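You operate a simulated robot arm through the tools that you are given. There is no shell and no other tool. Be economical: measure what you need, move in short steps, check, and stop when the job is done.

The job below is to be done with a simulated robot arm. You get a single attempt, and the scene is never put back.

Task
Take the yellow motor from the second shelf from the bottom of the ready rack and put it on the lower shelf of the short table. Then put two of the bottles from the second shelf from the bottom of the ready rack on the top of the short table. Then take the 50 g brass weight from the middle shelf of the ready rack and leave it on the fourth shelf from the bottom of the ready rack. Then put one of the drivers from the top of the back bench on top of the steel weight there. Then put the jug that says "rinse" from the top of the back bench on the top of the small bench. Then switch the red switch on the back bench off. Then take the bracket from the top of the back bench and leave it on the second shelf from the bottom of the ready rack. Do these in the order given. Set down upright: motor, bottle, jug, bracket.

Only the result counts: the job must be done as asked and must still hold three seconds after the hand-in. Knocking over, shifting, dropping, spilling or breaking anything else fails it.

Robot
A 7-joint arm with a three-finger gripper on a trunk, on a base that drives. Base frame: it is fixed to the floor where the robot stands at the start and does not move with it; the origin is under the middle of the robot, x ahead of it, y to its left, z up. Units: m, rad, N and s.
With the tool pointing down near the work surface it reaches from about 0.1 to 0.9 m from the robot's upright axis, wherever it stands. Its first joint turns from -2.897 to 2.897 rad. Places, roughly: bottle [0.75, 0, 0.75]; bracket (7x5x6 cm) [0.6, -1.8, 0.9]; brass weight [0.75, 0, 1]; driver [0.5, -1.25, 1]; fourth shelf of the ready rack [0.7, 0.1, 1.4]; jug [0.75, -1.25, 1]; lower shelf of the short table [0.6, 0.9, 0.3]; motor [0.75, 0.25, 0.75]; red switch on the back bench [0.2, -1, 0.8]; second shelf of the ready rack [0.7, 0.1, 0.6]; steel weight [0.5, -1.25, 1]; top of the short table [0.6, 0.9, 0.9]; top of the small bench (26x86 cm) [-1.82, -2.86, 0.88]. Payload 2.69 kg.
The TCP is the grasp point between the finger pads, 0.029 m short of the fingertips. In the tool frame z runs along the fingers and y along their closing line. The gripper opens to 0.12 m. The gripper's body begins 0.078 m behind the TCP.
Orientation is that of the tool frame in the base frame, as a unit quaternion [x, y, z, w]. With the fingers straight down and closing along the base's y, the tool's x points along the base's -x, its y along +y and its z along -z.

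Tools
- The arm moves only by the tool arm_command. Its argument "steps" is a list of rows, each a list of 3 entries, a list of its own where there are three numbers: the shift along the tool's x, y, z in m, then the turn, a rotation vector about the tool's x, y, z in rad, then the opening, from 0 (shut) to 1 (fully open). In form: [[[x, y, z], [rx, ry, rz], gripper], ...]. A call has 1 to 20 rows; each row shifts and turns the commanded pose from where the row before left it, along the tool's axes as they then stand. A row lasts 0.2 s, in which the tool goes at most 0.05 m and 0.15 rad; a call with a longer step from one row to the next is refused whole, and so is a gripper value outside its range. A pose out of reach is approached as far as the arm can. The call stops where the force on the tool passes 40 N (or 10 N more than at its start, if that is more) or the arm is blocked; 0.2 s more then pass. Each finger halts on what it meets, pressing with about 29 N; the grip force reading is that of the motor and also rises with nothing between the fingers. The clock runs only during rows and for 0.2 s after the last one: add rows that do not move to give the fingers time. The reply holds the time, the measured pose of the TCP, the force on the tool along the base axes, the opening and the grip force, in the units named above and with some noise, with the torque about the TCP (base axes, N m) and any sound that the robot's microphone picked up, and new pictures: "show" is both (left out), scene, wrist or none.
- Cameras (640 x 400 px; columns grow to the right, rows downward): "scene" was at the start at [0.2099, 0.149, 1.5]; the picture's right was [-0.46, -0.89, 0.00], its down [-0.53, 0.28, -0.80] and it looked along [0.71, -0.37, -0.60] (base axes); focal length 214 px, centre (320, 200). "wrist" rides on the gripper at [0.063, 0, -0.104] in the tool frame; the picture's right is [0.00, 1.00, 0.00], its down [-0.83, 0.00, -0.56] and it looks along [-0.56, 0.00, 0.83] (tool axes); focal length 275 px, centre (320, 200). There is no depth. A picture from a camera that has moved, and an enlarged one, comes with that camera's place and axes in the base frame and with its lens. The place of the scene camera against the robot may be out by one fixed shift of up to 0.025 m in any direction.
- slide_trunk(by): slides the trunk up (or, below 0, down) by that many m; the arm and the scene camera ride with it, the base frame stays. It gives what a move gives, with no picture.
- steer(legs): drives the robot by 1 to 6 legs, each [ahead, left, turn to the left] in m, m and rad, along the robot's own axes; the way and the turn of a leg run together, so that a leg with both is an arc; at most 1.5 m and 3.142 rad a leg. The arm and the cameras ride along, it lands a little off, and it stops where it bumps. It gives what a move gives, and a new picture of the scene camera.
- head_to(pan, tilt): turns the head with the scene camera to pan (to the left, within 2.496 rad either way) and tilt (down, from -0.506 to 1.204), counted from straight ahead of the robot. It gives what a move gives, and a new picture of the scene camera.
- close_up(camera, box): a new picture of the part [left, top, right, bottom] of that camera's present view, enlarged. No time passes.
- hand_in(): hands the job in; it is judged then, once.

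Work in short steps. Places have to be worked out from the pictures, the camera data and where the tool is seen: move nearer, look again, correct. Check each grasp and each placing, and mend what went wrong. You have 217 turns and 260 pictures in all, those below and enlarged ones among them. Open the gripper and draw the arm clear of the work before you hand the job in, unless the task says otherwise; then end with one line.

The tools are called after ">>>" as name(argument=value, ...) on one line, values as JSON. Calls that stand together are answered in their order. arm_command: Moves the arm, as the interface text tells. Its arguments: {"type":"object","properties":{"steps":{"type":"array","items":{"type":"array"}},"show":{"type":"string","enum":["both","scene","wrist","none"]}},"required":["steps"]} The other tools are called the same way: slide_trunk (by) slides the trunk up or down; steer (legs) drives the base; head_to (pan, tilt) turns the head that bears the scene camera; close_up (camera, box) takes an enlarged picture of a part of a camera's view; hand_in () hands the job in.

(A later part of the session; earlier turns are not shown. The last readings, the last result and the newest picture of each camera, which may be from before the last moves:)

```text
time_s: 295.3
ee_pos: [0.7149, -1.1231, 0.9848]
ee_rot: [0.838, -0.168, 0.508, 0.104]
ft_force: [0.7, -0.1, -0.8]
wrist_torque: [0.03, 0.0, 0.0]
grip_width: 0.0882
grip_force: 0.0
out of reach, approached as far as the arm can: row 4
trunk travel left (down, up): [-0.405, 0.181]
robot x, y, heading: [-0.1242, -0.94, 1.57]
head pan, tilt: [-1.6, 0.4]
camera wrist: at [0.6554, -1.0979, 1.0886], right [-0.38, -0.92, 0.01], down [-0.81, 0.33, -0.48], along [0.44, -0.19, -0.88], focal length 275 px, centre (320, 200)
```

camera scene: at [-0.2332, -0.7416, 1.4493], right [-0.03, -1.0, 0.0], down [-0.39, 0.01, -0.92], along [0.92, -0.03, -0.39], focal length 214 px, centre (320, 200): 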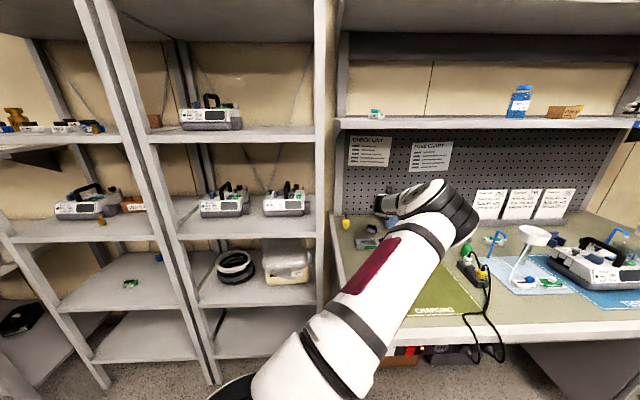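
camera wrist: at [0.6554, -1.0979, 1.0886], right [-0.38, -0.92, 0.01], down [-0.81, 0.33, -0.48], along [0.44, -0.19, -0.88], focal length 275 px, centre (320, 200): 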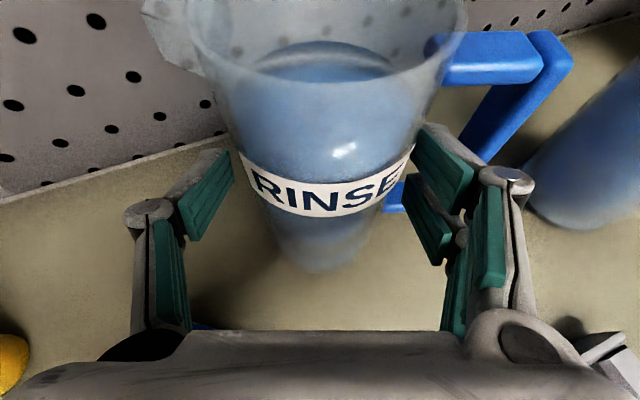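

The right finger is inside the loop, but I'm 2 cm short at the reach limit. Nudge the base toward the jug.

>>> steer(legs=[[-0.009, -0.021, 0]])

>>> arm_command(steps=[[[0, 0, 0], [0, 0, 0], 0.735]], show="wrist")

```text
time_s: 296.1
ee_pos: [0.716, -1.1198, 0.9864]
ee_rot: [0.838, -0.166, 0.51, 0.102]
ft_force: [0.0, -0.3, 0.6]
wrist_torque: [0.04, 0.01, -0.05]
grip_width: 0.0882
grip_force: 0.1
trunk travel left (down, up): [-0.405, 0.181]
robot x, y, heading: [-0.121, -0.9432, 1.574]
head pan, tilt: [-1.6, 0.4]
stopped in leg 1: the robot was blocked; the commanded pose is now the measured one
camera scene: at [-0.2337, -0.744, 1.4493], right [-0.03, -1.0, 0.0], down [-0.39, 0.01, -0.92], along [0.92, -0.03, -0.39], focal length 214 px, centre (320, 200)
```

scene: 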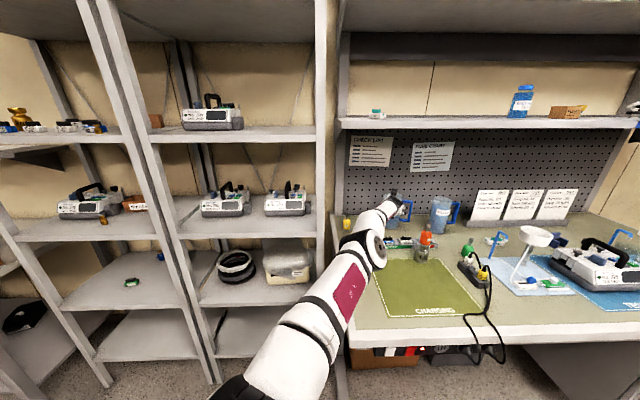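

```text
time_s: 296.5
ee_pos: [0.7162, -1.1188, 0.9857]
ee_rot: [0.839, -0.165, 0.509, 0.102]
ft_force: [-0.4, 0.2, 0.5]
wrist_torque: [0.02, -0.03, -0.02]
grip_width: 0.0885
grip_force: 0.0
trunk travel left (down, up): [-0.405, 0.181]
robot x, y, heading: [-0.1237, -0.9412, 1.574]
head pan, tilt: [-1.6, 0.4]
camera wrist: at [0.6567, -1.0952, 1.0892], right [-0.38, -0.93, 0.01], down [-0.81, 0.33, -0.48], along [0.44, -0.19, -0.88], focal length 275 px, centre (320, 200)
```

wrist: 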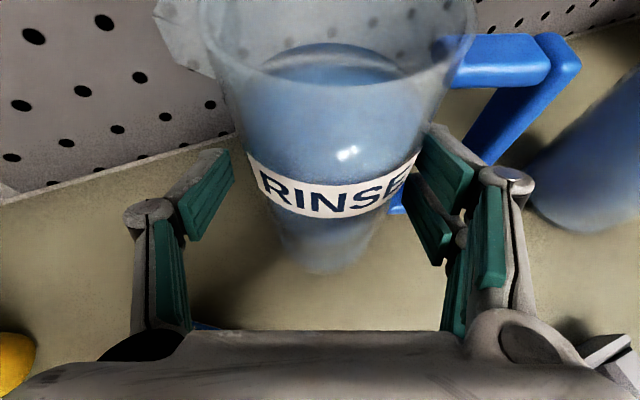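

The base is at its limit, but the jug's widest line already lies between the fingers, 2 cm ahead of the TCP and inside the tips. Close and grip.

>>> arm_command(steps=[[[0, 0, 0.005], [0, 0, 0], 0.735], [[0, 0, 0], [0, 0, 0], 0.65], [[0, 0, 0], [0, 0, 0], 0.55], [[0, 0, 0], [0, 0, 0], 0.45], [[0, 0, 0], [0, 0, 0], 0.4], [[0, 0, 0], [0, 0, 0], 0.4]], show="wrist")

```text
time_s: 297.9
ee_pos: [0.7159, -1.1207, 0.9869]
ee_rot: [0.838, -0.165, 0.51, 0.102]
ft_force: [-0.9, -2.5, 3.3]
wrist_torque: [0.06, -0.11, -0.1]
grip_width: 0.079
grip_force: 29.4
out of reach, approached as far as the arm can: row 1
trunk travel left (down, up): [-0.405, 0.181]
robot x, y, heading: [-0.1205, -0.944, 1.57]
head pan, tilt: [-1.6, 0.4]
camera wrist: at [0.6565, -1.0954, 1.0894], right [-0.38, -0.93, 0.01], down [-0.81, 0.33, -0.48], along [0.44, -0.19, -0.88], focal length 275 px, centre (320, 200)
```

wrist: 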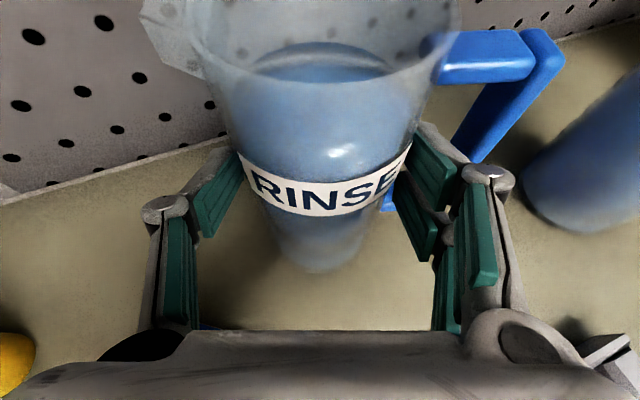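

Gripped at 7.9 cm. Lift 3 cm to test the hold.

>>> arm_command(steps=[[[0.0089, 0, -0.0046], [0, 0, 0], 0.35], [[0.0089, 0, -0.0046], [0, 0, 0], 0.35], [[0.0089, 0, -0.0046], [0, 0, 0], 0.35], [[0, 0, 0], [0, 0, 0], 0.35]], show="wrist")

```text
time_s: 298.9
ee_pos: [0.7155, -1.1195, 1.0153]
ee_rot: [0.839, -0.166, 0.508, 0.103]
ft_force: [0.4, -0.2, -7.0]
wrist_torque: [0.18, 0.13, 0.03]
grip_width: 0.0791
grip_force: 28.8
trunk travel left (down, up): [-0.405, 0.181]
robot x, y, heading: [-0.1259, -0.9416, 1.576]
head pan, tilt: [-1.6, 0.4]
camera wrist: at [0.6567, -1.0948, 1.1188], right [-0.38, -0.93, 0.01], down [-0.81, 0.33, -0.48], along [0.44, -0.19, -0.88], focal length 275 px, centre (320, 200)
```

wrist: 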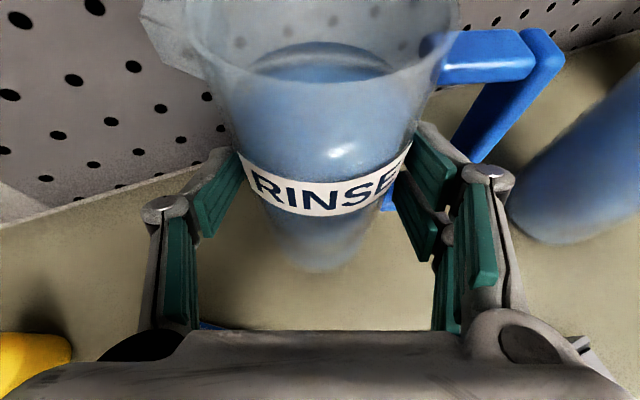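

Held level at 7 N. Back off 6 cm, lift further, then sidestep left past the weight and leave the bench.

>>> steer(legs=[[0, 0.06, 0]])

>>> arm_command(steps=[[[0.0266, 0, -0.0139], [0, 0, 0], 0.35], [[0.0266, 0, -0.0139], [0, 0, 0], 0.35], [[0.0266, 0, -0.0139], [0, 0, 0], 0.35], [[0, 0, 0], [0, 0, 0], 0.35]], show="wrist")

```text
time_s: 299.9
ee_pos: [0.654, -1.1202, 1.0156]
ee_rot: [0.838, -0.165, 0.509, 0.102]
ft_force: [0.3, -0.3, -7.0]
wrist_torque: [0.2, 0.13, -0.03]
grip_width: 0.0792
grip_force: 29.0
trunk travel left (down, up): [-0.405, 0.181]
robot x, y, heading: [-0.1852, -0.9432, 1.573]
head pan, tilt: [-1.6, 0.4]
camera scene: at [-0.2947, -0.7441, 1.4493], right [-0.03, -1.0, 0.0], down [-0.39, 0.01, -0.92], along [0.92, -0.03, -0.39], focal length 214 px, centre (320, 200)
```

scene: 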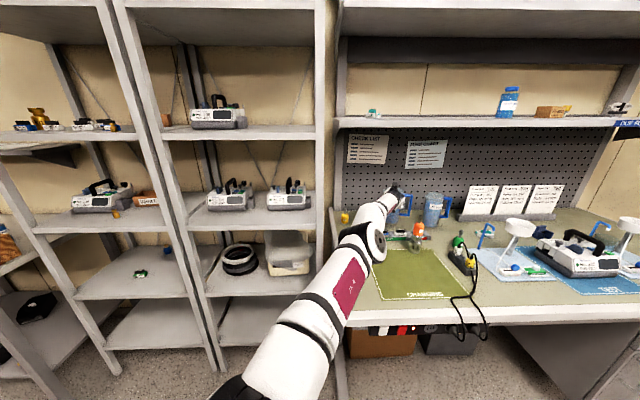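

```text
time_s: 300.9
ee_pos: [0.651, -1.1078, 1.0959]
ee_rot: [0.838, -0.167, 0.509, 0.104]
ft_force: [1.0, 0.2, -6.6]
wrist_torque: [0.17, 0.13, -0.02]
grip_width: 0.0789
grip_force: 29.1
out of reach, approached as far as the arm can: row 2, 3
trunk travel left (down, up): [-0.405, 0.181]
robot x, y, heading: [-0.1849, -0.9386, 1.572]
head pan, tilt: [-1.6, 0.4]
camera wrist: at [0.5913, -1.084, 1.2002], right [-0.38, -0.92, 0.01], down [-0.81, 0.33, -0.48], along [0.44, -0.19, -0.88], focal length 275 px, centre (320, 200)
```

wrist: 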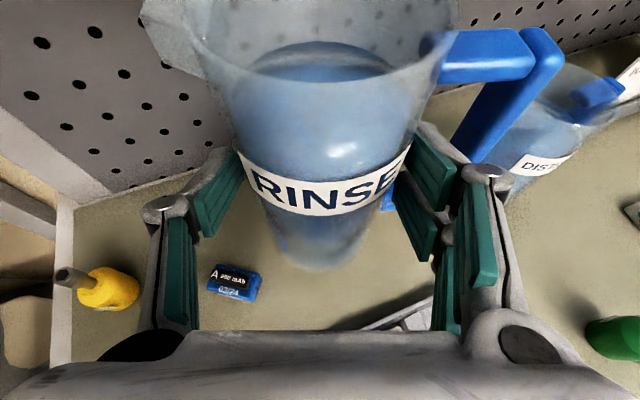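

Jug base is now well up. Sidestep and leave the bench, then look toward the small bench.

>>> steer(legs=[[0.12, 0, 0], [0, 0.5, 0]])

>>> head_to(pan=2.45, tilt=0.45)

```text
time_s: 304.6
ee_pos: [0.1594, -0.9986, 1.0976]
ee_rot: [0.836, -0.174, 0.508, 0.108]
ft_force: [0.6, 0.2, -7.4]
wrist_torque: [0.2, 0.11, -0.03]
grip_width: 0.0792
grip_force: 29.0
trunk travel left (down, up): [-0.405, 0.181]
robot x, y, heading: [-0.672, -0.8161, 1.554]
head pan, tilt: [-1.6, 0.4]
camera scene: at [-0.778, -0.6157, 1.4493], right [-0.05, -1.0, 0.0], down [-0.39, 0.02, -0.92], along [0.92, -0.04, -0.39], focal length 214 px, centre (320, 200)
```

scene: 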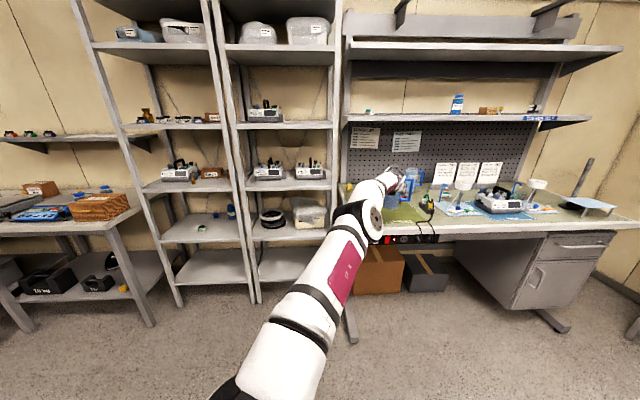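

```text
time_s: 307.9
ee_pos: [0.1596, -0.9981, 1.0979]
ee_rot: [0.837, -0.174, 0.507, 0.107]
ft_force: [0.2, -0.7, -6.5]
wrist_torque: [0.19, 0.15, 0.03]
grip_width: 0.0788
grip_force: 29.1
trunk travel left (down, up): [-0.405, 0.181]
robot x, y, heading: [-0.672, -0.8171, 1.552]
head pan, tilt: [2.45, 0.45]
camera scene: at [-0.9304, -0.681, 1.4447], right [-0.76, 0.65, 0.0], down [0.28, 0.33, -0.9], along [-0.59, -0.68, -0.44], focal length 214 px, centre (320, 200)
```

scene: 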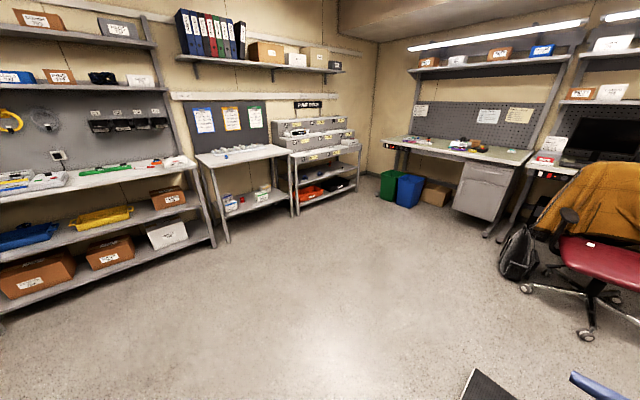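

The small bench is the table at the centre-left. Zoom to find free space on its top.

>>> close_up(camera="scene", box=[180, 120, 308, 200])

```text
5.00 times, centred on (244, 160) of scene
camera zoom: at [-0.9304, -0.681, 1.4447], right [-0.76, 0.65, 0.0], down [0.28, 0.33, -0.9], along [-0.59, -0.68, -0.44], focal length 1072 px, centre (700, 400)
```

zoom: 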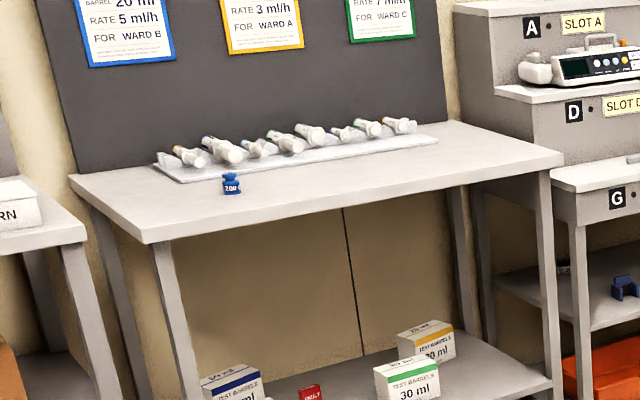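

The front part of the small bench top is free. I'll place the jug at about (-1.9, -2.79). Turn right so the tool faces it, then drive across the open floor.

>>> steer(legs=[[0, 0, -0.58], [0, 0, -0.58], [-0.822, -0.165, 0], [-0.822, -0.165, 0]])

>>> head_to(pan=-1.9, tilt=0.5)

```text
time_s: 319.6
ee_pos: [-1.9196, -2.5613, 1.0954]
ee_rot: [-0.599, 0.609, -0.363, -0.371]
ft_force: [-1.0, 0.4, -6.1]
wrist_torque: [0.17, -0.13, 0.0]
grip_width: 0.0775
grip_force: 29.5
trunk travel left (down, up): [-0.405, 0.181]
robot x, y, heading: [-2.0725, -1.7239, 0.374]
head pan, tilt: [2.45, 0.45]
camera scene: at [-2.052, -1.4458, 1.4447], right [0.31, 0.95, 0.0], down [0.41, -0.14, -0.9], along [-0.86, 0.28, -0.44], focal length 214 px, centre (320, 200)
```

scene: 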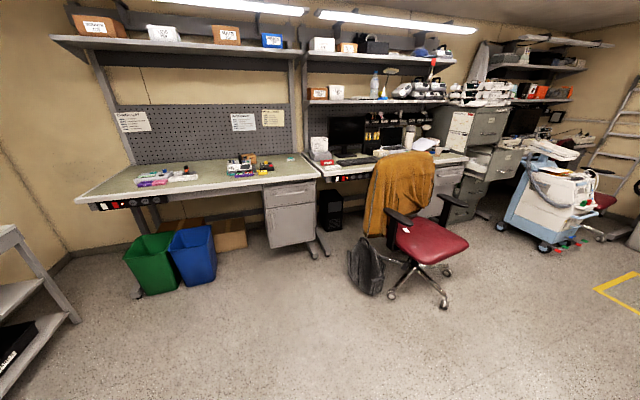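

```text
time_s: 323.1
ee_pos: [-1.9182, -2.5613, 1.0968]
ee_rot: [-0.599, 0.61, -0.362, -0.371]
ft_force: [-0.4, 0.6, -6.6]
wrist_torque: [0.17, -0.14, 0.02]
grip_width: 0.0773
grip_force: 29.5
trunk travel left (down, up): [-0.405, 0.181]
robot x, y, heading: [-2.0675, -1.7238, 0.373]
head pan, tilt: [-1.901, 0.499]
camera scene: at [-1.9605, -1.5652, 1.4402], right [-1.0, -0.05, 0.0], down [-0.02, 0.48, -0.88], along [0.04, -0.88, -0.48], focal length 214 px, centre (320, 200)
```

scene: 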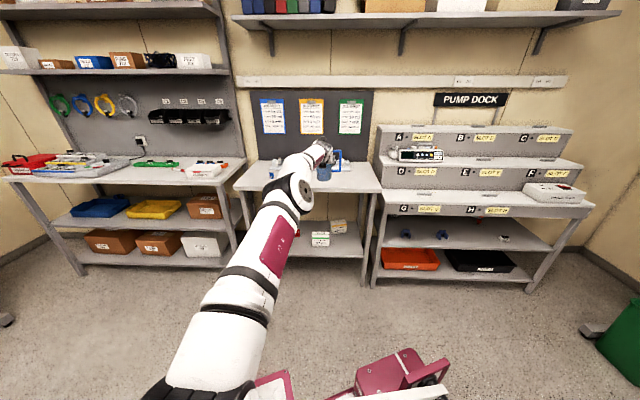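

The tool points squarely at the bench. Drive 0.21 forward toward it and check with the wrist camera.

>>> steer(legs=[[-0.077, -0.196, 0]])

>>> arm_command(steps=[[[0, 0, 0], [0, 0, 0], 0.35]], show="wrist")

```text
time_s: 324.7
ee_pos: [-1.922, -2.7747, 1.0968]
ee_rot: [-0.598, 0.61, -0.362, -0.372]
ft_force: [-0.1, 0.0, -6.2]
wrist_torque: [0.2, -0.14, -0.02]
grip_width: 0.0772
grip_force: 29.1
trunk travel left (down, up): [-0.405, 0.181]
robot x, y, heading: [-2.0652, -1.9336, 0.376]
head pan, tilt: [-1.901, 0.499]
camera scene: at [-1.959, -1.7788, 1.4402], right [-1.0, -0.04, 0.0], down [-0.02, 0.48, -0.88], along [0.04, -0.88, -0.48], focal length 214 px, centre (320, 200)
```

scene: 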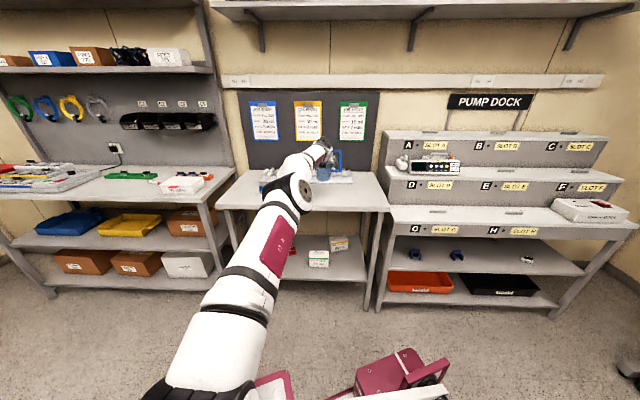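

```text
time_s: 325.1
ee_pos: [-1.922, -2.7755, 1.0952]
ee_rot: [-0.599, 0.611, -0.362, -0.371]
ft_force: [-0.2, -0.1, -6.8]
wrist_torque: [0.17, -0.13, -0.03]
grip_width: 0.0772
grip_force: 29.2
trunk travel left (down, up): [-0.405, 0.181]
robot x, y, heading: [-2.0652, -1.9363, 0.371]
head pan, tilt: [-1.901, 0.499]
camera wrist: at [-1.9204, -2.7116, 1.1985], right [-1.0, 0.02, 0.01], down [0.01, 0.88, -0.48], along [-0.02, -0.48, -0.88], focal length 275 px, centre (320, 200)
```

wrist: 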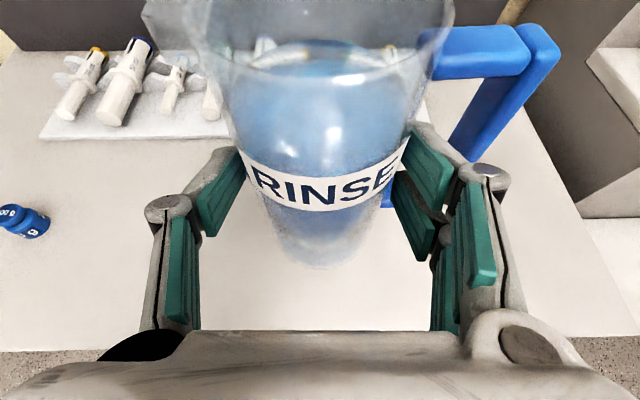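

The jug is already fully over the bench (front edge at y≈-2.71, syringe tray at -2.98, jug at -2.795). Lower with the trunk, then step to contact.

>>> slide_trunk(by=-0.085)

>>> arm_command(steps=[[[-0.0089, 0, 0.0046], [0, 0, 0], 0.35], [[0, 0, 0], [0, 0, 0], 0.35]], show="none")

>>> arm_command(steps=[[[-0.0053, 0, 0.0028], [0, 0, 0], 0.35], [[0, 0, 0], [0, 0, 0], 0.35]], show="none")

```text
time_s: 326.3
ee_pos: [-1.8857, -2.7608, 1.0108]
ee_rot: [-0.599, 0.61, -0.362, -0.371]
ft_force: [-0.5, 0.0, -6.7]
wrist_torque: [0.21, -0.14, -0.03]
grip_width: 0.0772
grip_force: 28.9
trunk travel left (down, up): [-0.32, 0.266]
robot x, y, heading: [-2.0681, -1.9361, 0.372]
head pan, tilt: [-1.901, 0.499]
```

```text
time_s: 326.9
ee_pos: [-1.8858, -2.7608, 1.0006]
ee_rot: [-0.598, 0.61, -0.362, -0.372]
ft_force: [-0.1, 0.3, -6.8]
wrist_torque: [0.19, -0.13, 0.01]
grip_width: 0.0769
grip_force: 29.7
trunk travel left (down, up): [-0.32, 0.266]
robot x, y, heading: [-2.0699, -1.9363, 0.371]
head pan, tilt: [-1.901, 0.499]
```

```text
time_s: 327.5
ee_pos: [-1.885, -2.7594, 0.9936]
ee_rot: [-0.598, 0.611, -0.361, -0.372]
ft_force: [-1.0, -0.6, -6.3]
wrist_torque: [0.22, -0.14, -0.01]
grip_width: 0.0774
grip_force: 29.1
trunk travel left (down, up): [-0.32, 0.266]
robot x, y, heading: [-2.067, -1.938, 0.372]
head pan, tilt: [-1.901, 0.499]
```

Shift 3 cm further onto the bench and continue lowering.

>>> arm_command(steps=[[[0.0139, 0, 0.0266], [0, 0, 0], 0.35], [[0, 0, 0], [0, 0, 0], 0.35]], show="none")

>>> arm_command(steps=[[[-0.0053, 0, 0.0028], [0, 0, 0], 0.35], [[0, 0, 0], [0, 0, 0], 0.35]], show="none")

>>> arm_command(steps=[[[-0.0044, 0, 0.0023], [0, 0, 0], 0.35], [[0, 0, 0], [0, 0, 0], 0.35]], show="wrist")

```text
time_s: 328.1
ee_pos: [-1.8788, -2.762, 0.9938]
ee_rot: [-0.598, 0.611, -0.362, -0.372]
ft_force: [0.7, -0.1, -5.9]
wrist_torque: [0.21, -0.11, -0.01]
grip_width: 0.077
grip_force: 28.8
out of reach, approached as far as the arm can: row 1
trunk travel left (down, up): [-0.32, 0.266]
robot x, y, heading: [-2.0679, -1.9361, 0.373]
head pan, tilt: [-1.901, 0.499]
```

```text
time_s: 328.7
ee_pos: [-1.8786, -2.7614, 0.9887]
ee_rot: [-0.598, 0.611, -0.361, -0.372]
ft_force: [0.2, 0.6, -5.6]
wrist_torque: [0.2, -0.2, 0.04]
grip_width: 0.0769
grip_force: 28.8
trunk travel left (down, up): [-0.32, 0.266]
robot x, y, heading: [-2.0643, -1.9338, 0.375]
head pan, tilt: [-1.901, 0.499]
```

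```text
time_s: 329.3
ee_pos: [-1.8795, -2.7628, 0.986]
ee_rot: [-0.598, 0.609, -0.364, -0.374]
ft_force: [-1.1, 1.4, 12.9]
wrist_torque: [-0.07, -0.67, 0.15]
grip_width: 0.0774
grip_force: 28.7
trunk travel left (down, up): [-0.32, 0.266]
robot x, y, heading: [-2.0671, -1.9378, 0.368]
head pan, tilt: [-1.901, 0.499]
camera wrist: at [-1.8776, -2.699, 1.09], right [-1.0, 0.02, 0.01], down [0.01, 0.87, -0.49], along [-0.02, -0.49, -0.87], focal length 275 px, centre (320, 200)
```

wrist: 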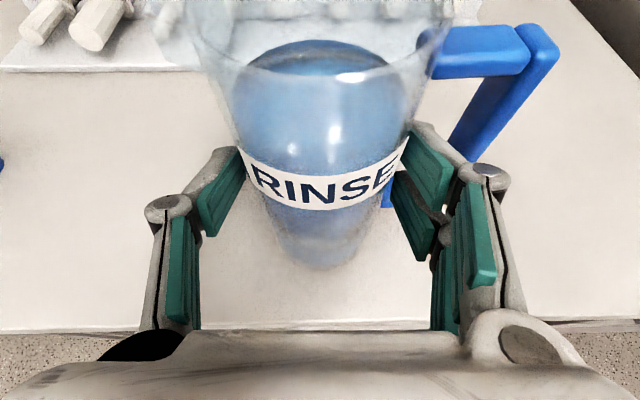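

Contact with the jug base 4.4 cm inside the edge. Release gently and withdraw straight back so the finger slides out of the loop.

>>> arm_command(steps=[[[0, 0, 0], [0, 0, 0], 0.68], [[0, 0, 0], [0, 0, 0], 0.72], [[0, 0, 0], [0, 0, 0], 0.735], [[0, 0, 0], [0, 0, 0], 0.735], [[-0.009, 0, -0.018], [0, 0, 0], 0.735], [[-0.014, 0, -0.0266], [0, 0, 0], 0.735], [[-0.014, 0, -0.0266], [0, 0, 0], 0.735], [[-0.01, 0, -0.03], [0, 0, 0], 0.735], [[0, 0, -0.04], [0, 0, 0], 0.735]], show="wrist")

```text
time_s: 331.3
ee_pos: [-1.8747, -2.6145, 1.0098]
ee_rot: [-0.599, 0.61, -0.362, -0.372]
ft_force: [1.2, 0.9, -1.2]
wrist_torque: [-0.03, 0.0, 0.01]
grip_width: 0.0883
grip_force: 0.0
trunk travel left (down, up): [-0.32, 0.266]
robot x, y, heading: [-2.0666, -1.9364, 0.369]
head pan, tilt: [-1.901, 0.499]
camera wrist: at [-1.8727, -2.5517, 1.1126], right [-1.0, 0.02, 0.01], down [0.01, 0.88, -0.48], along [-0.02, -0.48, -0.88], focal length 275 px, centre (320, 200)
```

wrist: 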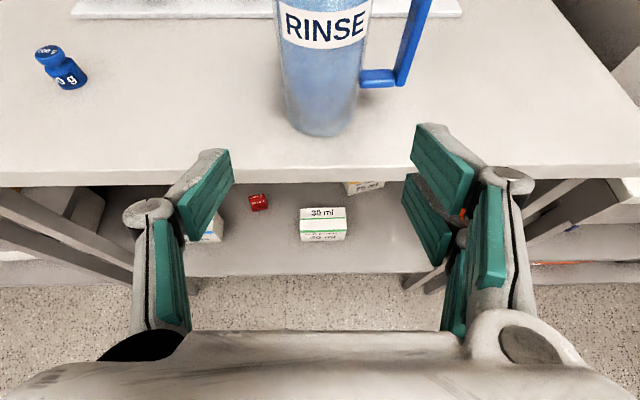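

The jug stands safely on the small bench. Next is the red switch at about (0.17, -1.014, 0.80). Undo the tool's extra yaw, drive back and face along the back bench.

>>> arm_command(steps=[[[0, 0, 0], [0.118, 0, -0.0617], 0.3], [[0, 0, 0], [0.118, 0, -0.0617], 0.1], [[0, 0, 0], [0.118, 0, -0.0617], 0.0], [[0, 0, 0], [0, 0, 0], 0.0]], show="none")

>>> steer(legs=[[0.108, 0.28, 0], [0.785, 0.0645, 0], [0.785, 0.0645, 0], [0, 0, 1.2]])

>>> slide_trunk(by=-0.15)

>>> arm_command(steps=[[[0, 0, 0], [0, 0, 0], 0.0]], show="wrist")

```text
time_s: 332.3
ee_pos: [-1.8757, -2.6145, 1.0082]
ee_rot: [0.709, -0.478, 0.428, 0.291]
ft_force: [0.2, -0.1, -0.3]
wrist_torque: [0.0, 0.0, -0.04]
grip_width: 0.0
grip_force: 29.0
trunk travel left (down, up): [-0.32, 0.266]
robot x, y, heading: [-2.0664, -1.9357, 0.37]
head pan, tilt: [-1.901, 0.499]
```

```text
time_s: 345.1
ee_pos: [0.062, -1.0047, 1.0079]
ee_rot: [0.855, 0.012, 0.519, -0.005]
ft_force: [0.6, -0.7, 0.2]
wrist_torque: [0.03, -0.01, -0.01]
grip_width: 0.0001
grip_force: 28.6
trunk travel left (down, up): [-0.32, 0.266]
robot x, y, heading: [-0.6391, -0.9526, 1.59]
head pan, tilt: [-1.901, 0.499]
camera scene: at [-0.7626, -0.7353, 1.3556], right [-0.31, -0.95, 0.0], down [-0.46, 0.15, -0.88], along [0.84, -0.27, -0.48], focal length 214 px, centre (320, 200)
```

scene: 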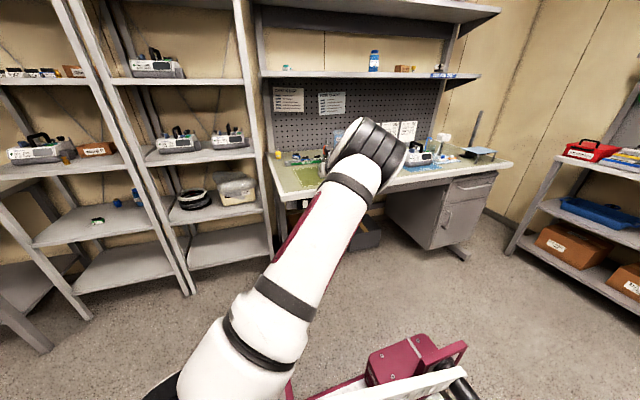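

```text
time_s: 346.9
ee_pos: [0.0628, -1.0054, 0.8585]
ee_rot: [0.855, 0.013, 0.518, -0.005]
ft_force: [-0.5, -0.2, -0.3]
wrist_torque: [0.01, -0.01, -0.03]
grip_width: 0.0
grip_force: 28.3
trunk travel left (down, up): [-0.17, 0.416]
robot x, y, heading: [-0.6395, -0.9513, 1.584]
head pan, tilt: [-1.901, 0.499]
```

```text
time_s: 347.3
ee_pos: [0.0633, -1.0047, 0.8586]
ee_rot: [0.855, 0.013, 0.518, -0.006]
ft_force: [0.8, 0.2, 0.1]
wrist_torque: [0.02, 0.0, -0.01]
grip_width: 0.0002
grip_force: 29.0
trunk travel left (down, up): [-0.17, 0.416]
robot x, y, heading: [-0.6384, -0.9497, 1.587]
head pan, tilt: [-1.901, 0.499]
camera wrist: at [-0.001, -1.0053, 0.961], right [0.03, -1.0, 0.01], down [-0.88, -0.03, -0.48], along [0.48, 0.01, -0.88], focal length 275 px, centre (320, 200)
```

wrist: 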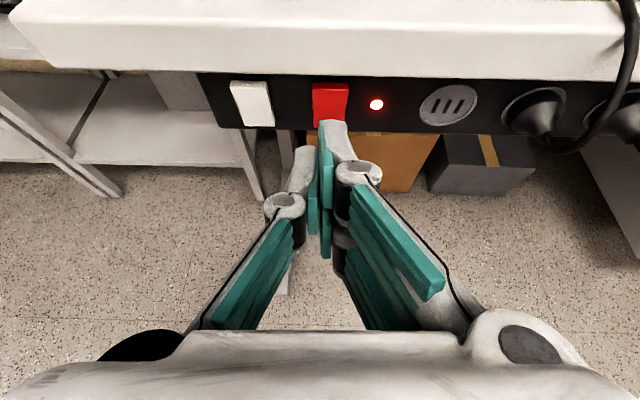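

The red switch is right in front of the fingertips, its LED lit. Zoom to see which way it is tilted.

>>> close_up(camera="wrist", box=[216, 60, 408, 180])

```text
3.33 times, centred on (312, 120) of wrist
camera zoom: at [-0.001, -1.0053, 0.961], right [0.03, -1.0, 0.01], down [-0.88, -0.03, -0.48], along [0.48, 0.01, -0.88], focal length 918 px, centre (347, 467)
```

zoom: 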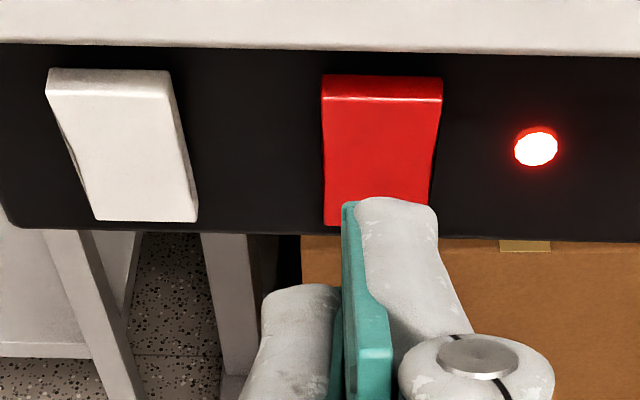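

The red rocker's top edge sticks out (bottom pressed = on), so I'll press the upper part. Move the closed fingertips in front of it at z≈0.812.

>>> arm_command(steps=[[[-0.0055, 0.002, 0.0338], [0, 0, 0], 0.0], [[-0.0055, 0.002, 0.0338], [0, 0, 0], 0.0], [[0, 0, 0], [0, 0, 0], 0.0]], show="none")

>>> close_up(camera="wrist", box=[216, 60, 408, 180])

```text
time_s: 348.1
ee_pos: [0.1194, -1.0063, 0.8167]
ee_rot: [0.856, 0.012, 0.517, -0.005]
ft_force: [-0.4, 0.6, 0.2]
wrist_torque: [-0.03, 0.02, -0.02]
grip_width: 0.0
grip_force: 28.3
trunk travel left (down, up): [-0.17, 0.416]
robot x, y, heading: [-0.6403, -0.95, 1.586]
head pan, tilt: [-1.901, 0.499]
```

```text
3.33 times, centred on (312, 120) of wrist
camera zoom: at [0.055, -1.0075, 0.9198], right [0.03, -1.0, 0.01], down [-0.88, -0.03, -0.48], along [0.48, 0.01, -0.88], focal length 918 px, centre (347, 467)
```

zoom: 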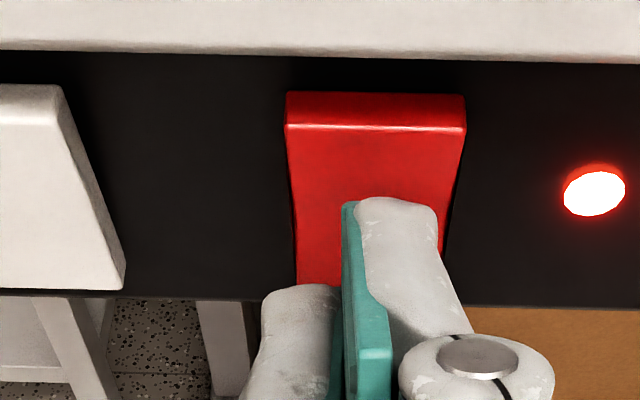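

Tip height matches the upper third of the rocker. Push forward in small steps.

>>> arm_command(steps=[[[0, 0.004, 0], [0, 0, 0], 0.0], [[0.0037, 0, 0.0071], [0, 0, 0], 0.0], [[0.0037, 0, 0.0071], [0, 0, 0], 0.0], [[0.0037, 0, 0.0071], [0, 0, 0], 0.0], [[0, 0, 0], [0, 0, 0], 0.0]], show="none")

>>> close_up(camera="wrist", box=[216, 60, 408, 180])

```text
time_s: 348.9
ee_pos: [0.1293, -1.0111, 0.8148]
ee_rot: [0.856, 0.014, 0.517, -0.006]
ft_force: [-21.3, 7.5, 4.0]
wrist_torque: [-0.09, -0.34, 0.16]
grip_width: 0.0
grip_force: 28.6
trunk travel left (down, up): [-0.17, 0.416]
robot x, y, heading: [-0.6419, -0.9504, 1.589]
head pan, tilt: [-1.901, 0.499]
heard: click
stopped in row 4: the force on the tool passed its limit at 56 N (the readings are from after the stop); the commanded pose is now the measured one
```

```text
3.33 times, centred on (312, 120) of wrist
camera zoom: at [0.067, -1.0129, 0.9196], right [0.03, -1.0, 0.01], down [-0.88, -0.03, -0.48], along [0.48, 0.01, -0.88], focal length 918 px, centre (347, 467)
```

zoom: 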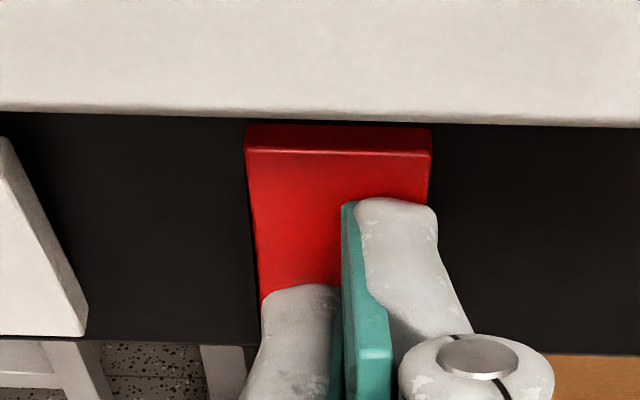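

A click was heard and the LED is dark. Withdraw and confirm.

>>> arm_command(steps=[[[-0.0037, 0, -0.0071], [0, 0, 0], 0.0], [[-0.0139, 0, -0.0266], [0, 0, 0], 0.0], [[-0.0139, 0, -0.0266], [0, 0, 0], 0.0], [[0, 0, 0], [0, 0, 0], 0.0]], show="wrist")

```text
time_s: 349.9
ee_pos: [0.0641, -1.0132, 0.8139]
ee_rot: [0.856, 0.013, 0.516, -0.006]
ft_force: [0.2, -0.2, -0.1]
wrist_torque: [0.0, 0.01, -0.04]
grip_width: 0.0
grip_force: 29.1
trunk travel left (down, up): [-0.17, 0.416]
robot x, y, heading: [-0.6409, -0.9498, 1.589]
head pan, tilt: [-1.901, 0.499]
camera wrist: at [-0.0003, -1.0139, 0.9189], right [0.03, -1.0, 0.01], down [-0.88, -0.03, -0.48], along [0.48, 0.01, -0.88], focal length 275 px, centre (320, 200)
```

wrist: 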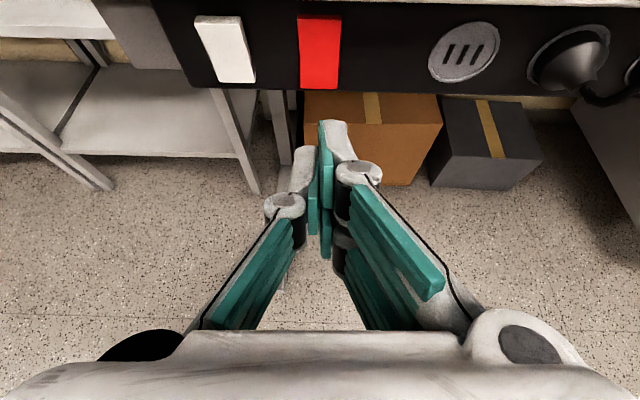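

The switch is off. Now the bracket near (0.6, -1.8): raise the trunk and drive along the bench.

>>> slide_trunk(by=0.25)

>>> steer(legs=[[-0.72, 0, 0]])

>>> arm_command(steps=[[[0, 0, 0], [0, 0, 0], 0.5], [[0, 0, 0], [0, 0, 0], 0.8]], show="wrist")

```text
time_s: 352.5
ee_pos: [0.0644, -1.014, 1.0658]
ee_rot: [0.856, 0.013, 0.516, -0.006]
ft_force: [-0.3, 0.5, -0.7]
wrist_torque: [-0.01, -0.01, 0.05]
grip_width: 0.0001
grip_force: 28.9
trunk travel left (down, up): [-0.42, 0.166]
robot x, y, heading: [-0.6401, -0.9504, 1.586]
head pan, tilt: [-1.901, 0.499]
```

```text
time_s: 356.5
ee_pos: [0.0726, -1.7538, 1.0655]
ee_rot: [0.856, 0.008, 0.517, -0.003]
ft_force: [0.7, -0.6, -0.1]
wrist_torque: [0.0, 0.02, 0.01]
grip_width: 0.0
grip_force: 28.8
trunk travel left (down, up): [-0.42, 0.166]
robot x, y, heading: [-0.6313, -1.6821, 1.579]
head pan, tilt: [-1.901, 0.499]
camera scene: at [-0.7505, -1.5234, 1.4552], right [-0.32, -0.95, 0.0], down [-0.45, 0.15, -0.88], along [0.83, -0.28, -0.48], focal length 214 px, centre (320, 200)
```

scene: 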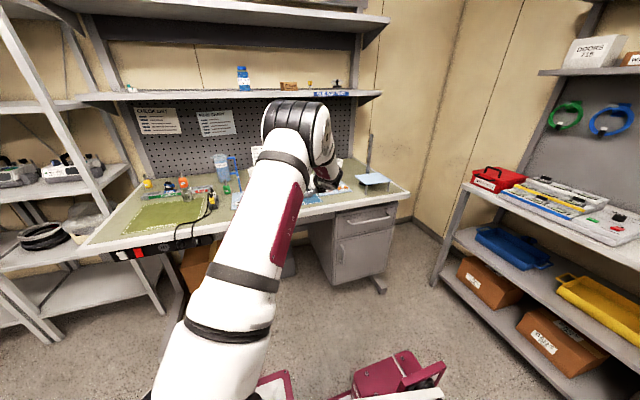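

```text
time_s: 357.1
ee_pos: [0.0732, -1.7532, 1.065]
ee_rot: [0.856, 0.009, 0.517, -0.004]
ft_force: [-1.1, -0.4, 0.8]
wrist_torque: [-0.01, 0.01, 0.01]
grip_width: 0.096
grip_force: 0.0
trunk travel left (down, up): [-0.42, 0.166]
robot x, y, heading: [-0.6305, -1.6837, 1.577]
head pan, tilt: [-1.901, 0.499]
camera wrist: at [0.0096, -1.7543, 1.1688], right [0.02, -1.0, 0.01], down [-0.88, -0.02, -0.48], along [0.48, 0.0, -0.88], focal length 275 px, centre (320, 200)
```

wrist: 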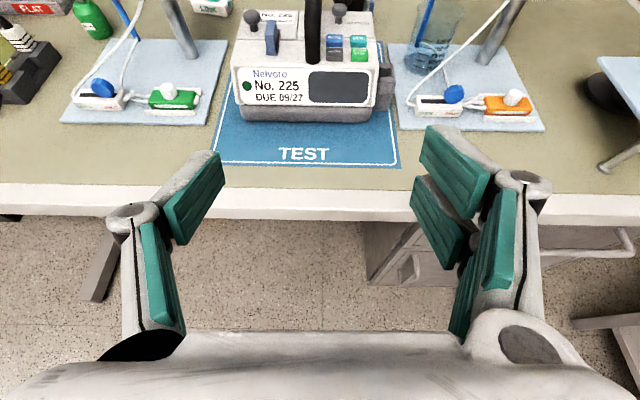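

The pump stands at y≈-1.73; the bracket should be behind it. Raise 0.12 and drive 0.25 closer for a view over the pump.

>>> slide_trunk(by=0.12)

>>> steer(legs=[[-0.03, -0.25, 0]])

>>> arm_command(steps=[[[0, 0, 0], [0, 0, 0], 0.8]], show="wrist")

```text
time_s: 358.6
ee_pos: [0.0746, -1.7522, 1.1852]
ee_rot: [0.856, 0.009, 0.516, -0.004]
ft_force: [-0.3, 0.8, -0.6]
wrist_torque: [-0.01, -0.04, -0.03]
grip_width: 0.0958
grip_force: 0.1
trunk travel left (down, up): [-0.54, 0.046]
robot x, y, heading: [-0.6337, -1.6821, 1.58]
head pan, tilt: [-1.901, 0.499]
```

```text
time_s: 360.4
ee_pos: [0.3288, -1.7817, 1.1859]
ee_rot: [0.856, 0.008, 0.517, -0.003]
ft_force: [0.6, -0.6, 0.1]
wrist_torque: [0.01, 0.02, -0.05]
grip_width: 0.0961
grip_force: 0.1
trunk travel left (down, up): [-0.54, 0.046]
robot x, y, heading: [-0.3769, -1.7097, 1.579]
head pan, tilt: [-1.901, 0.499]
camera scene: at [-0.4935, -1.6591, 1.576], right [-0.32, -0.95, 0.0], down [-0.45, 0.15, -0.88], along [0.83, -0.28, -0.48], focal length 214 px, centre (320, 200)
```

scene: 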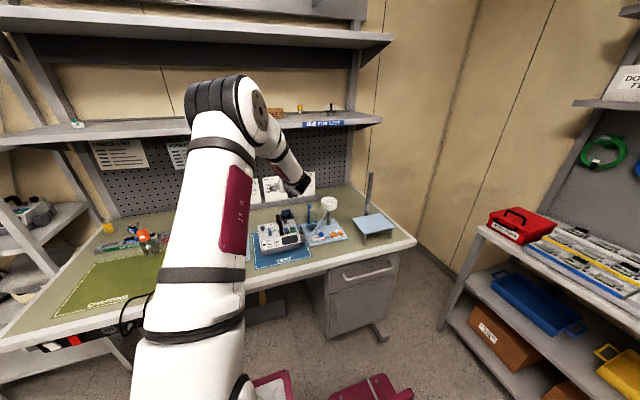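

```text
time_s: 360.9
ee_pos: [0.3299, -1.7822, 1.1862]
ee_rot: [0.856, 0.008, 0.517, -0.003]
ft_force: [-0.6, 0.0, 0.6]
wrist_torque: [0.01, 0.01, -0.04]
grip_width: 0.096
grip_force: 0.0
trunk travel left (down, up): [-0.54, 0.046]
robot x, y, heading: [-0.3777, -1.7119, 1.581]
head pan, tilt: [-1.901, 0.499]
camera wrist: at [0.2654, -1.7826, 1.2889], right [0.02, -1.0, 0.01], down [-0.88, -0.02, -0.48], along [0.48, 0.0, -0.88], focal length 275 px, centre (320, 200)
```

wrist: 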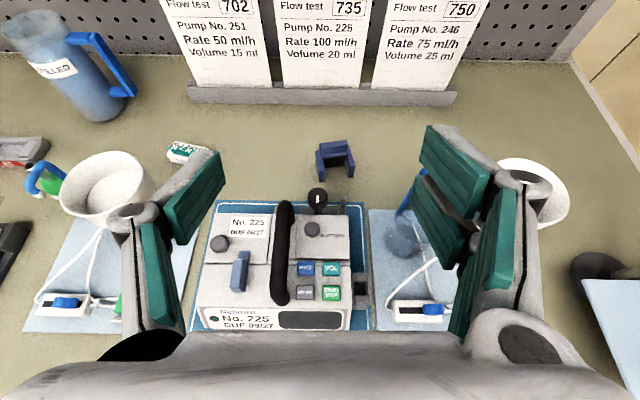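

The blue U-shaped bracket is behind the pump at about (0.55, -1.81). Zoom on it.

>>> close_up(camera="wrist", box=[272, 120, 400, 200])

```text
5.00 times, centred on (336, 160) of wrist
camera zoom: at [0.2654, -1.7826, 1.2889], right [0.02, -1.0, 0.01], down [-0.88, -0.02, -0.48], along [0.48, 0.0, -0.88], focal length 1376 px, centre (240, 400)
```

zoom: 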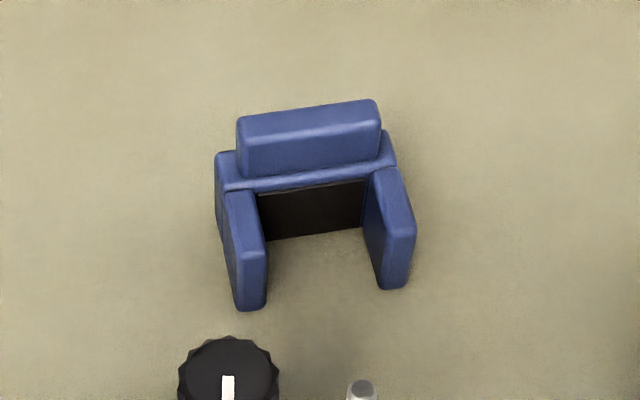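

The bracket spans x 0.53–0.58, centred at y -1.811, yawed about 0.1 rad. The pump in front needs a vertical grip. Retract a bit and pitch the tool down.

>>> arm_command(steps=[[[-0.0233, 0, -0.0443], [0, 0, 0], 0.72], [[-0.0233, 0, -0.0443], [0, 0, 0], 0.72], [[0, 0, 0], [0, -0.1365, 0], 0.72], [[0, 0, 0], [0, -0.1365, 0], 0.72], [[0, 0, 0], [0, -0.1365, 0], 0.72], [[0, 0, 0], [0, -0.1365, 0], 0.72], [[0, 0, 0], [0, -0.1365, 0], 0.72], [[0, 0, 0], [0, -0.1365, 0], 0.72], [[0, 0, 0], [0, -0.1365, 0], 0.72], [[0, 0, 0], [0, -0.1365, 0], 0.72], [[0, 0, 0], [0, 0, -0.1], 0.72], [[0, 0, 0], [0, 0, 0], 0.72]], show="none")

```text
time_s: 363.4
ee_pos: [0.2293, -1.7831, 1.1847]
ee_rot: [0.998, 0.058, -0.004, 0.002]
ft_force: [-0.2, -0.1, -0.1]
wrist_torque: [0.02, 0.0, 0.02]
grip_width: 0.0863
grip_force: 0.1
trunk travel left (down, up): [-0.54, 0.046]
robot x, y, heading: [-0.3732, -1.7111, 1.578]
head pan, tilt: [-1.901, 0.499]
```

Vertical now. Lower slightly, then drive to the bench.

>>> slide_trunk(by=-0.075)

>>> steer(legs=[[-0.028, -0.245, 0]])

>>> arm_command(steps=[[[0.035, -0.004, 0], [0, 0, 0], 0.72], [[0.035, -0.004, 0], [0, 0, 0], 0.72], [[0, 0, 0], [0, 0, 0], 0.72]], show="wrist")

```text
time_s: 364.6
ee_pos: [0.2285, -1.7839, 1.1116]
ee_rot: [0.998, 0.058, -0.004, 0.002]
ft_force: [0.1, -0.6, 0.1]
wrist_torque: [0.01, 0.0, 0.01]
grip_width: 0.0864
grip_force: 0.1
trunk travel left (down, up): [-0.465, 0.121]
robot x, y, heading: [-0.3752, -1.7076, 1.579]
head pan, tilt: [-1.901, 0.499]
```

```text
time_s: 366.4
ee_pos: [0.4714, -1.8129, 1.1107]
ee_rot: [0.998, 0.057, -0.004, 0.002]
ft_force: [-0.2, 0.2, 0.0]
wrist_torque: [0.0, 0.0, -0.02]
grip_width: 0.0868
grip_force: 0.1
trunk travel left (down, up): [-0.465, 0.121]
robot x, y, heading: [-0.1304, -1.7387, 1.572]
head pan, tilt: [-1.901, 0.499]
camera scene: at [-0.2497, -1.6111, 1.5005], right [-0.32, -0.95, 0.0], down [-0.45, 0.15, -0.88], along [0.83, -0.28, -0.48], focal length 214 px, centre (320, 200)
```

scene: 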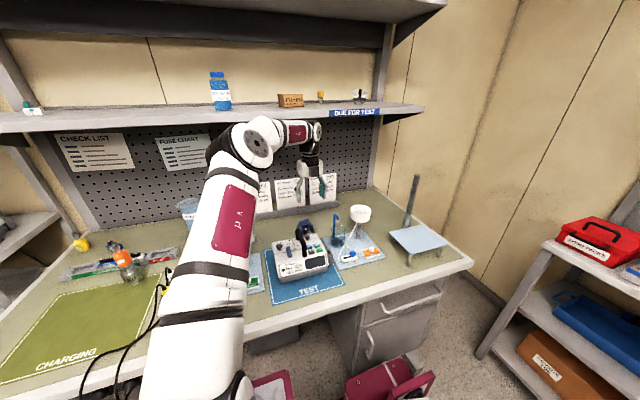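

```text
time_s: 367.2
ee_pos: [0.5335, -1.7878, 1.1073]
ee_rot: [0.998, 0.056, -0.003, 0.001]
ft_force: [-0.7, 1.1, -0.1]
wrist_torque: [0.0, 0.02, 0.02]
grip_width: 0.0865
grip_force: 0.1
out of reach, approached as far as the arm can: row 2
trunk travel left (down, up): [-0.465, 0.121]
robot x, y, heading: [-0.1336, -1.7373, 1.576]
head pan, tilt: [-1.901, 0.499]
camera wrist: at [0.5966, -1.7805, 1.2106], right [0.12, -0.99, 0.0], down [-0.82, -0.09, 0.56], along [-0.56, -0.07, -0.83], focal length 275 px, centre (320, 200)
```

wrist: 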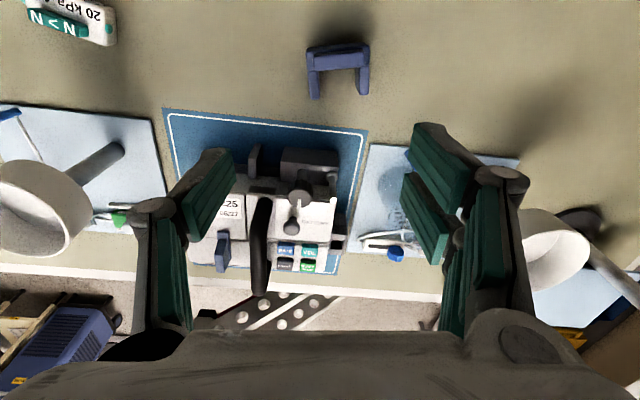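

Clear top view: the bracket centre is about (0.554, -1.806), yaw about 0.2. Align yaw, descend a little and move over it.

>>> arm_command(steps=[[[0, 0, 0.02], [0, 0, -0.1], 0.72], [[0.005, 0.0109, 0.02], [0, 0, 0], 0.72], [[0.0102, 0.0109, 0.01], [0, 0, 0], 0.72], [[0, 0, 0], [0, 0, 0], 0.72]], show="wrist")

```text
time_s: 368.2
ee_pos: [0.5378, -1.8014, 1.0567]
ee_rot: [0.994, 0.106, -0.003, 0.001]
ft_force: [-0.2, 0.5, 0.0]
wrist_torque: [0.03, -0.02, 0.03]
grip_width: 0.0866
grip_force: 0.1
out of reach, approached as far as the arm can: row 3
trunk travel left (down, up): [-0.465, 0.121]
robot x, y, heading: [-0.1319, -1.7375, 1.573]
head pan, tilt: [-1.901, 0.499]
camera wrist: at [0.5994, -1.788, 1.1593], right [0.22, -0.98, 0.0], down [-0.81, -0.18, 0.56], along [-0.55, -0.12, -0.83], focal length 275 px, centre (320, 200)
```

wrist: 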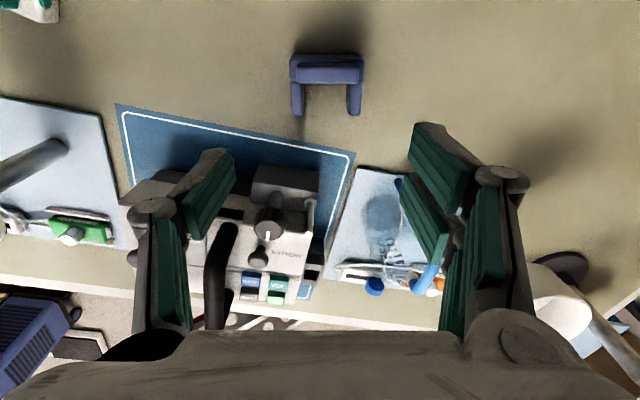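

Squared up with the bracket. Descend to z≈0.92 while easing 1 cm forward.

>>> arm_command(steps=[[[0.003, 0.0007, 0.025], [0, 0, 0], 0.72], [[0.003, 0.0007, 0.025], [0, 0, 0], 0.72], [[0.003, 0.0007, 0.025], [0, 0, 0], 0.72], [[0.002, 0.0007, 0.025], [0, 0, 0], 0.72], [[0, 0, 0.02], [0, 0, 0], 0.72], [[0, 0, 0], [0, 0, 0], 0.72]], show="wrist")

```text
time_s: 369.6
ee_pos: [0.5486, -1.8025, 0.9363]
ee_rot: [0.994, 0.107, -0.003, 0.001]
ft_force: [0.8, 0.2, 0.0]
wrist_torque: [-0.02, -0.02, 0.0]
grip_width: 0.0863
grip_force: 0.0
trunk travel left (down, up): [-0.465, 0.121]
robot x, y, heading: [-0.1311, -1.7363, 1.576]
head pan, tilt: [-1.901, 0.499]
camera wrist: at [0.6094, -1.7883, 1.0389], right [0.22, -0.98, 0.0], down [-0.81, -0.18, 0.56], along [-0.55, -0.12, -0.83], focal length 275 px, centre (320, 200)
```

wrist: 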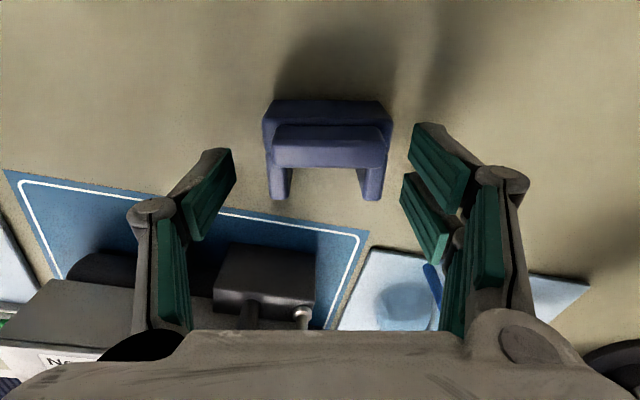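

Nearly centred. Descend the last 1.8 cm and grip.

>>> arm_command(steps=[[[0, 0.003, 0.01], [0, 0, 0], 0.72], [[0, 0, 0.008], [0, 0, 0], 0.72], [[0, 0, 0], [0, 0, 0], 0.6], [[0, 0, 0], [0, 0, 0], 0.5], [[0, 0, 0], [0, 0, 0], 0.35], [[0, 0, 0], [0, 0, 0], 0.35], [[0, 0, -0.02], [0, 0, 0], 0.35], [[0, 0, -0.03], [0, 0, 0], 0.35], [[0, 0, 0], [0, 0, 0], 0.35]], show="wrist")

```text
time_s: 371.6
ee_pos: [0.5482, -1.8055, 0.9665]
ee_rot: [0.994, 0.107, -0.004, 0.001]
ft_force: [0.7, -0.2, -2.7]
wrist_torque: [0.02, 0.04, 0.01]
grip_width: 0.0618
grip_force: 28.6
trunk travel left (down, up): [-0.465, 0.121]
robot x, y, heading: [-0.1338, -1.7339, 1.574]
head pan, tilt: [-1.901, 0.499]
camera wrist: at [0.61, -1.7912, 1.0696], right [0.22, -0.98, 0.0], down [-0.81, -0.18, 0.56], along [-0.55, -0.12, -0.83], focal length 275 px, centre (320, 200)
```

wrist: 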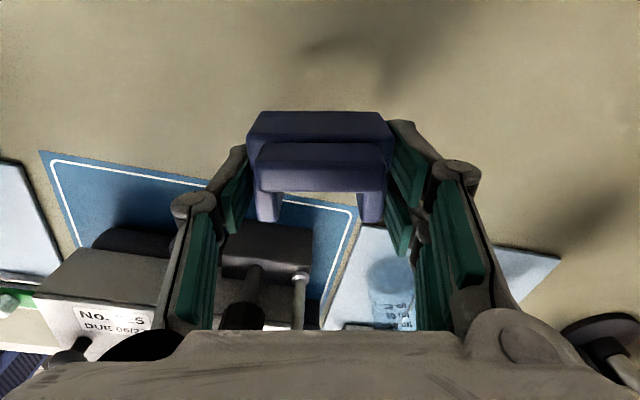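

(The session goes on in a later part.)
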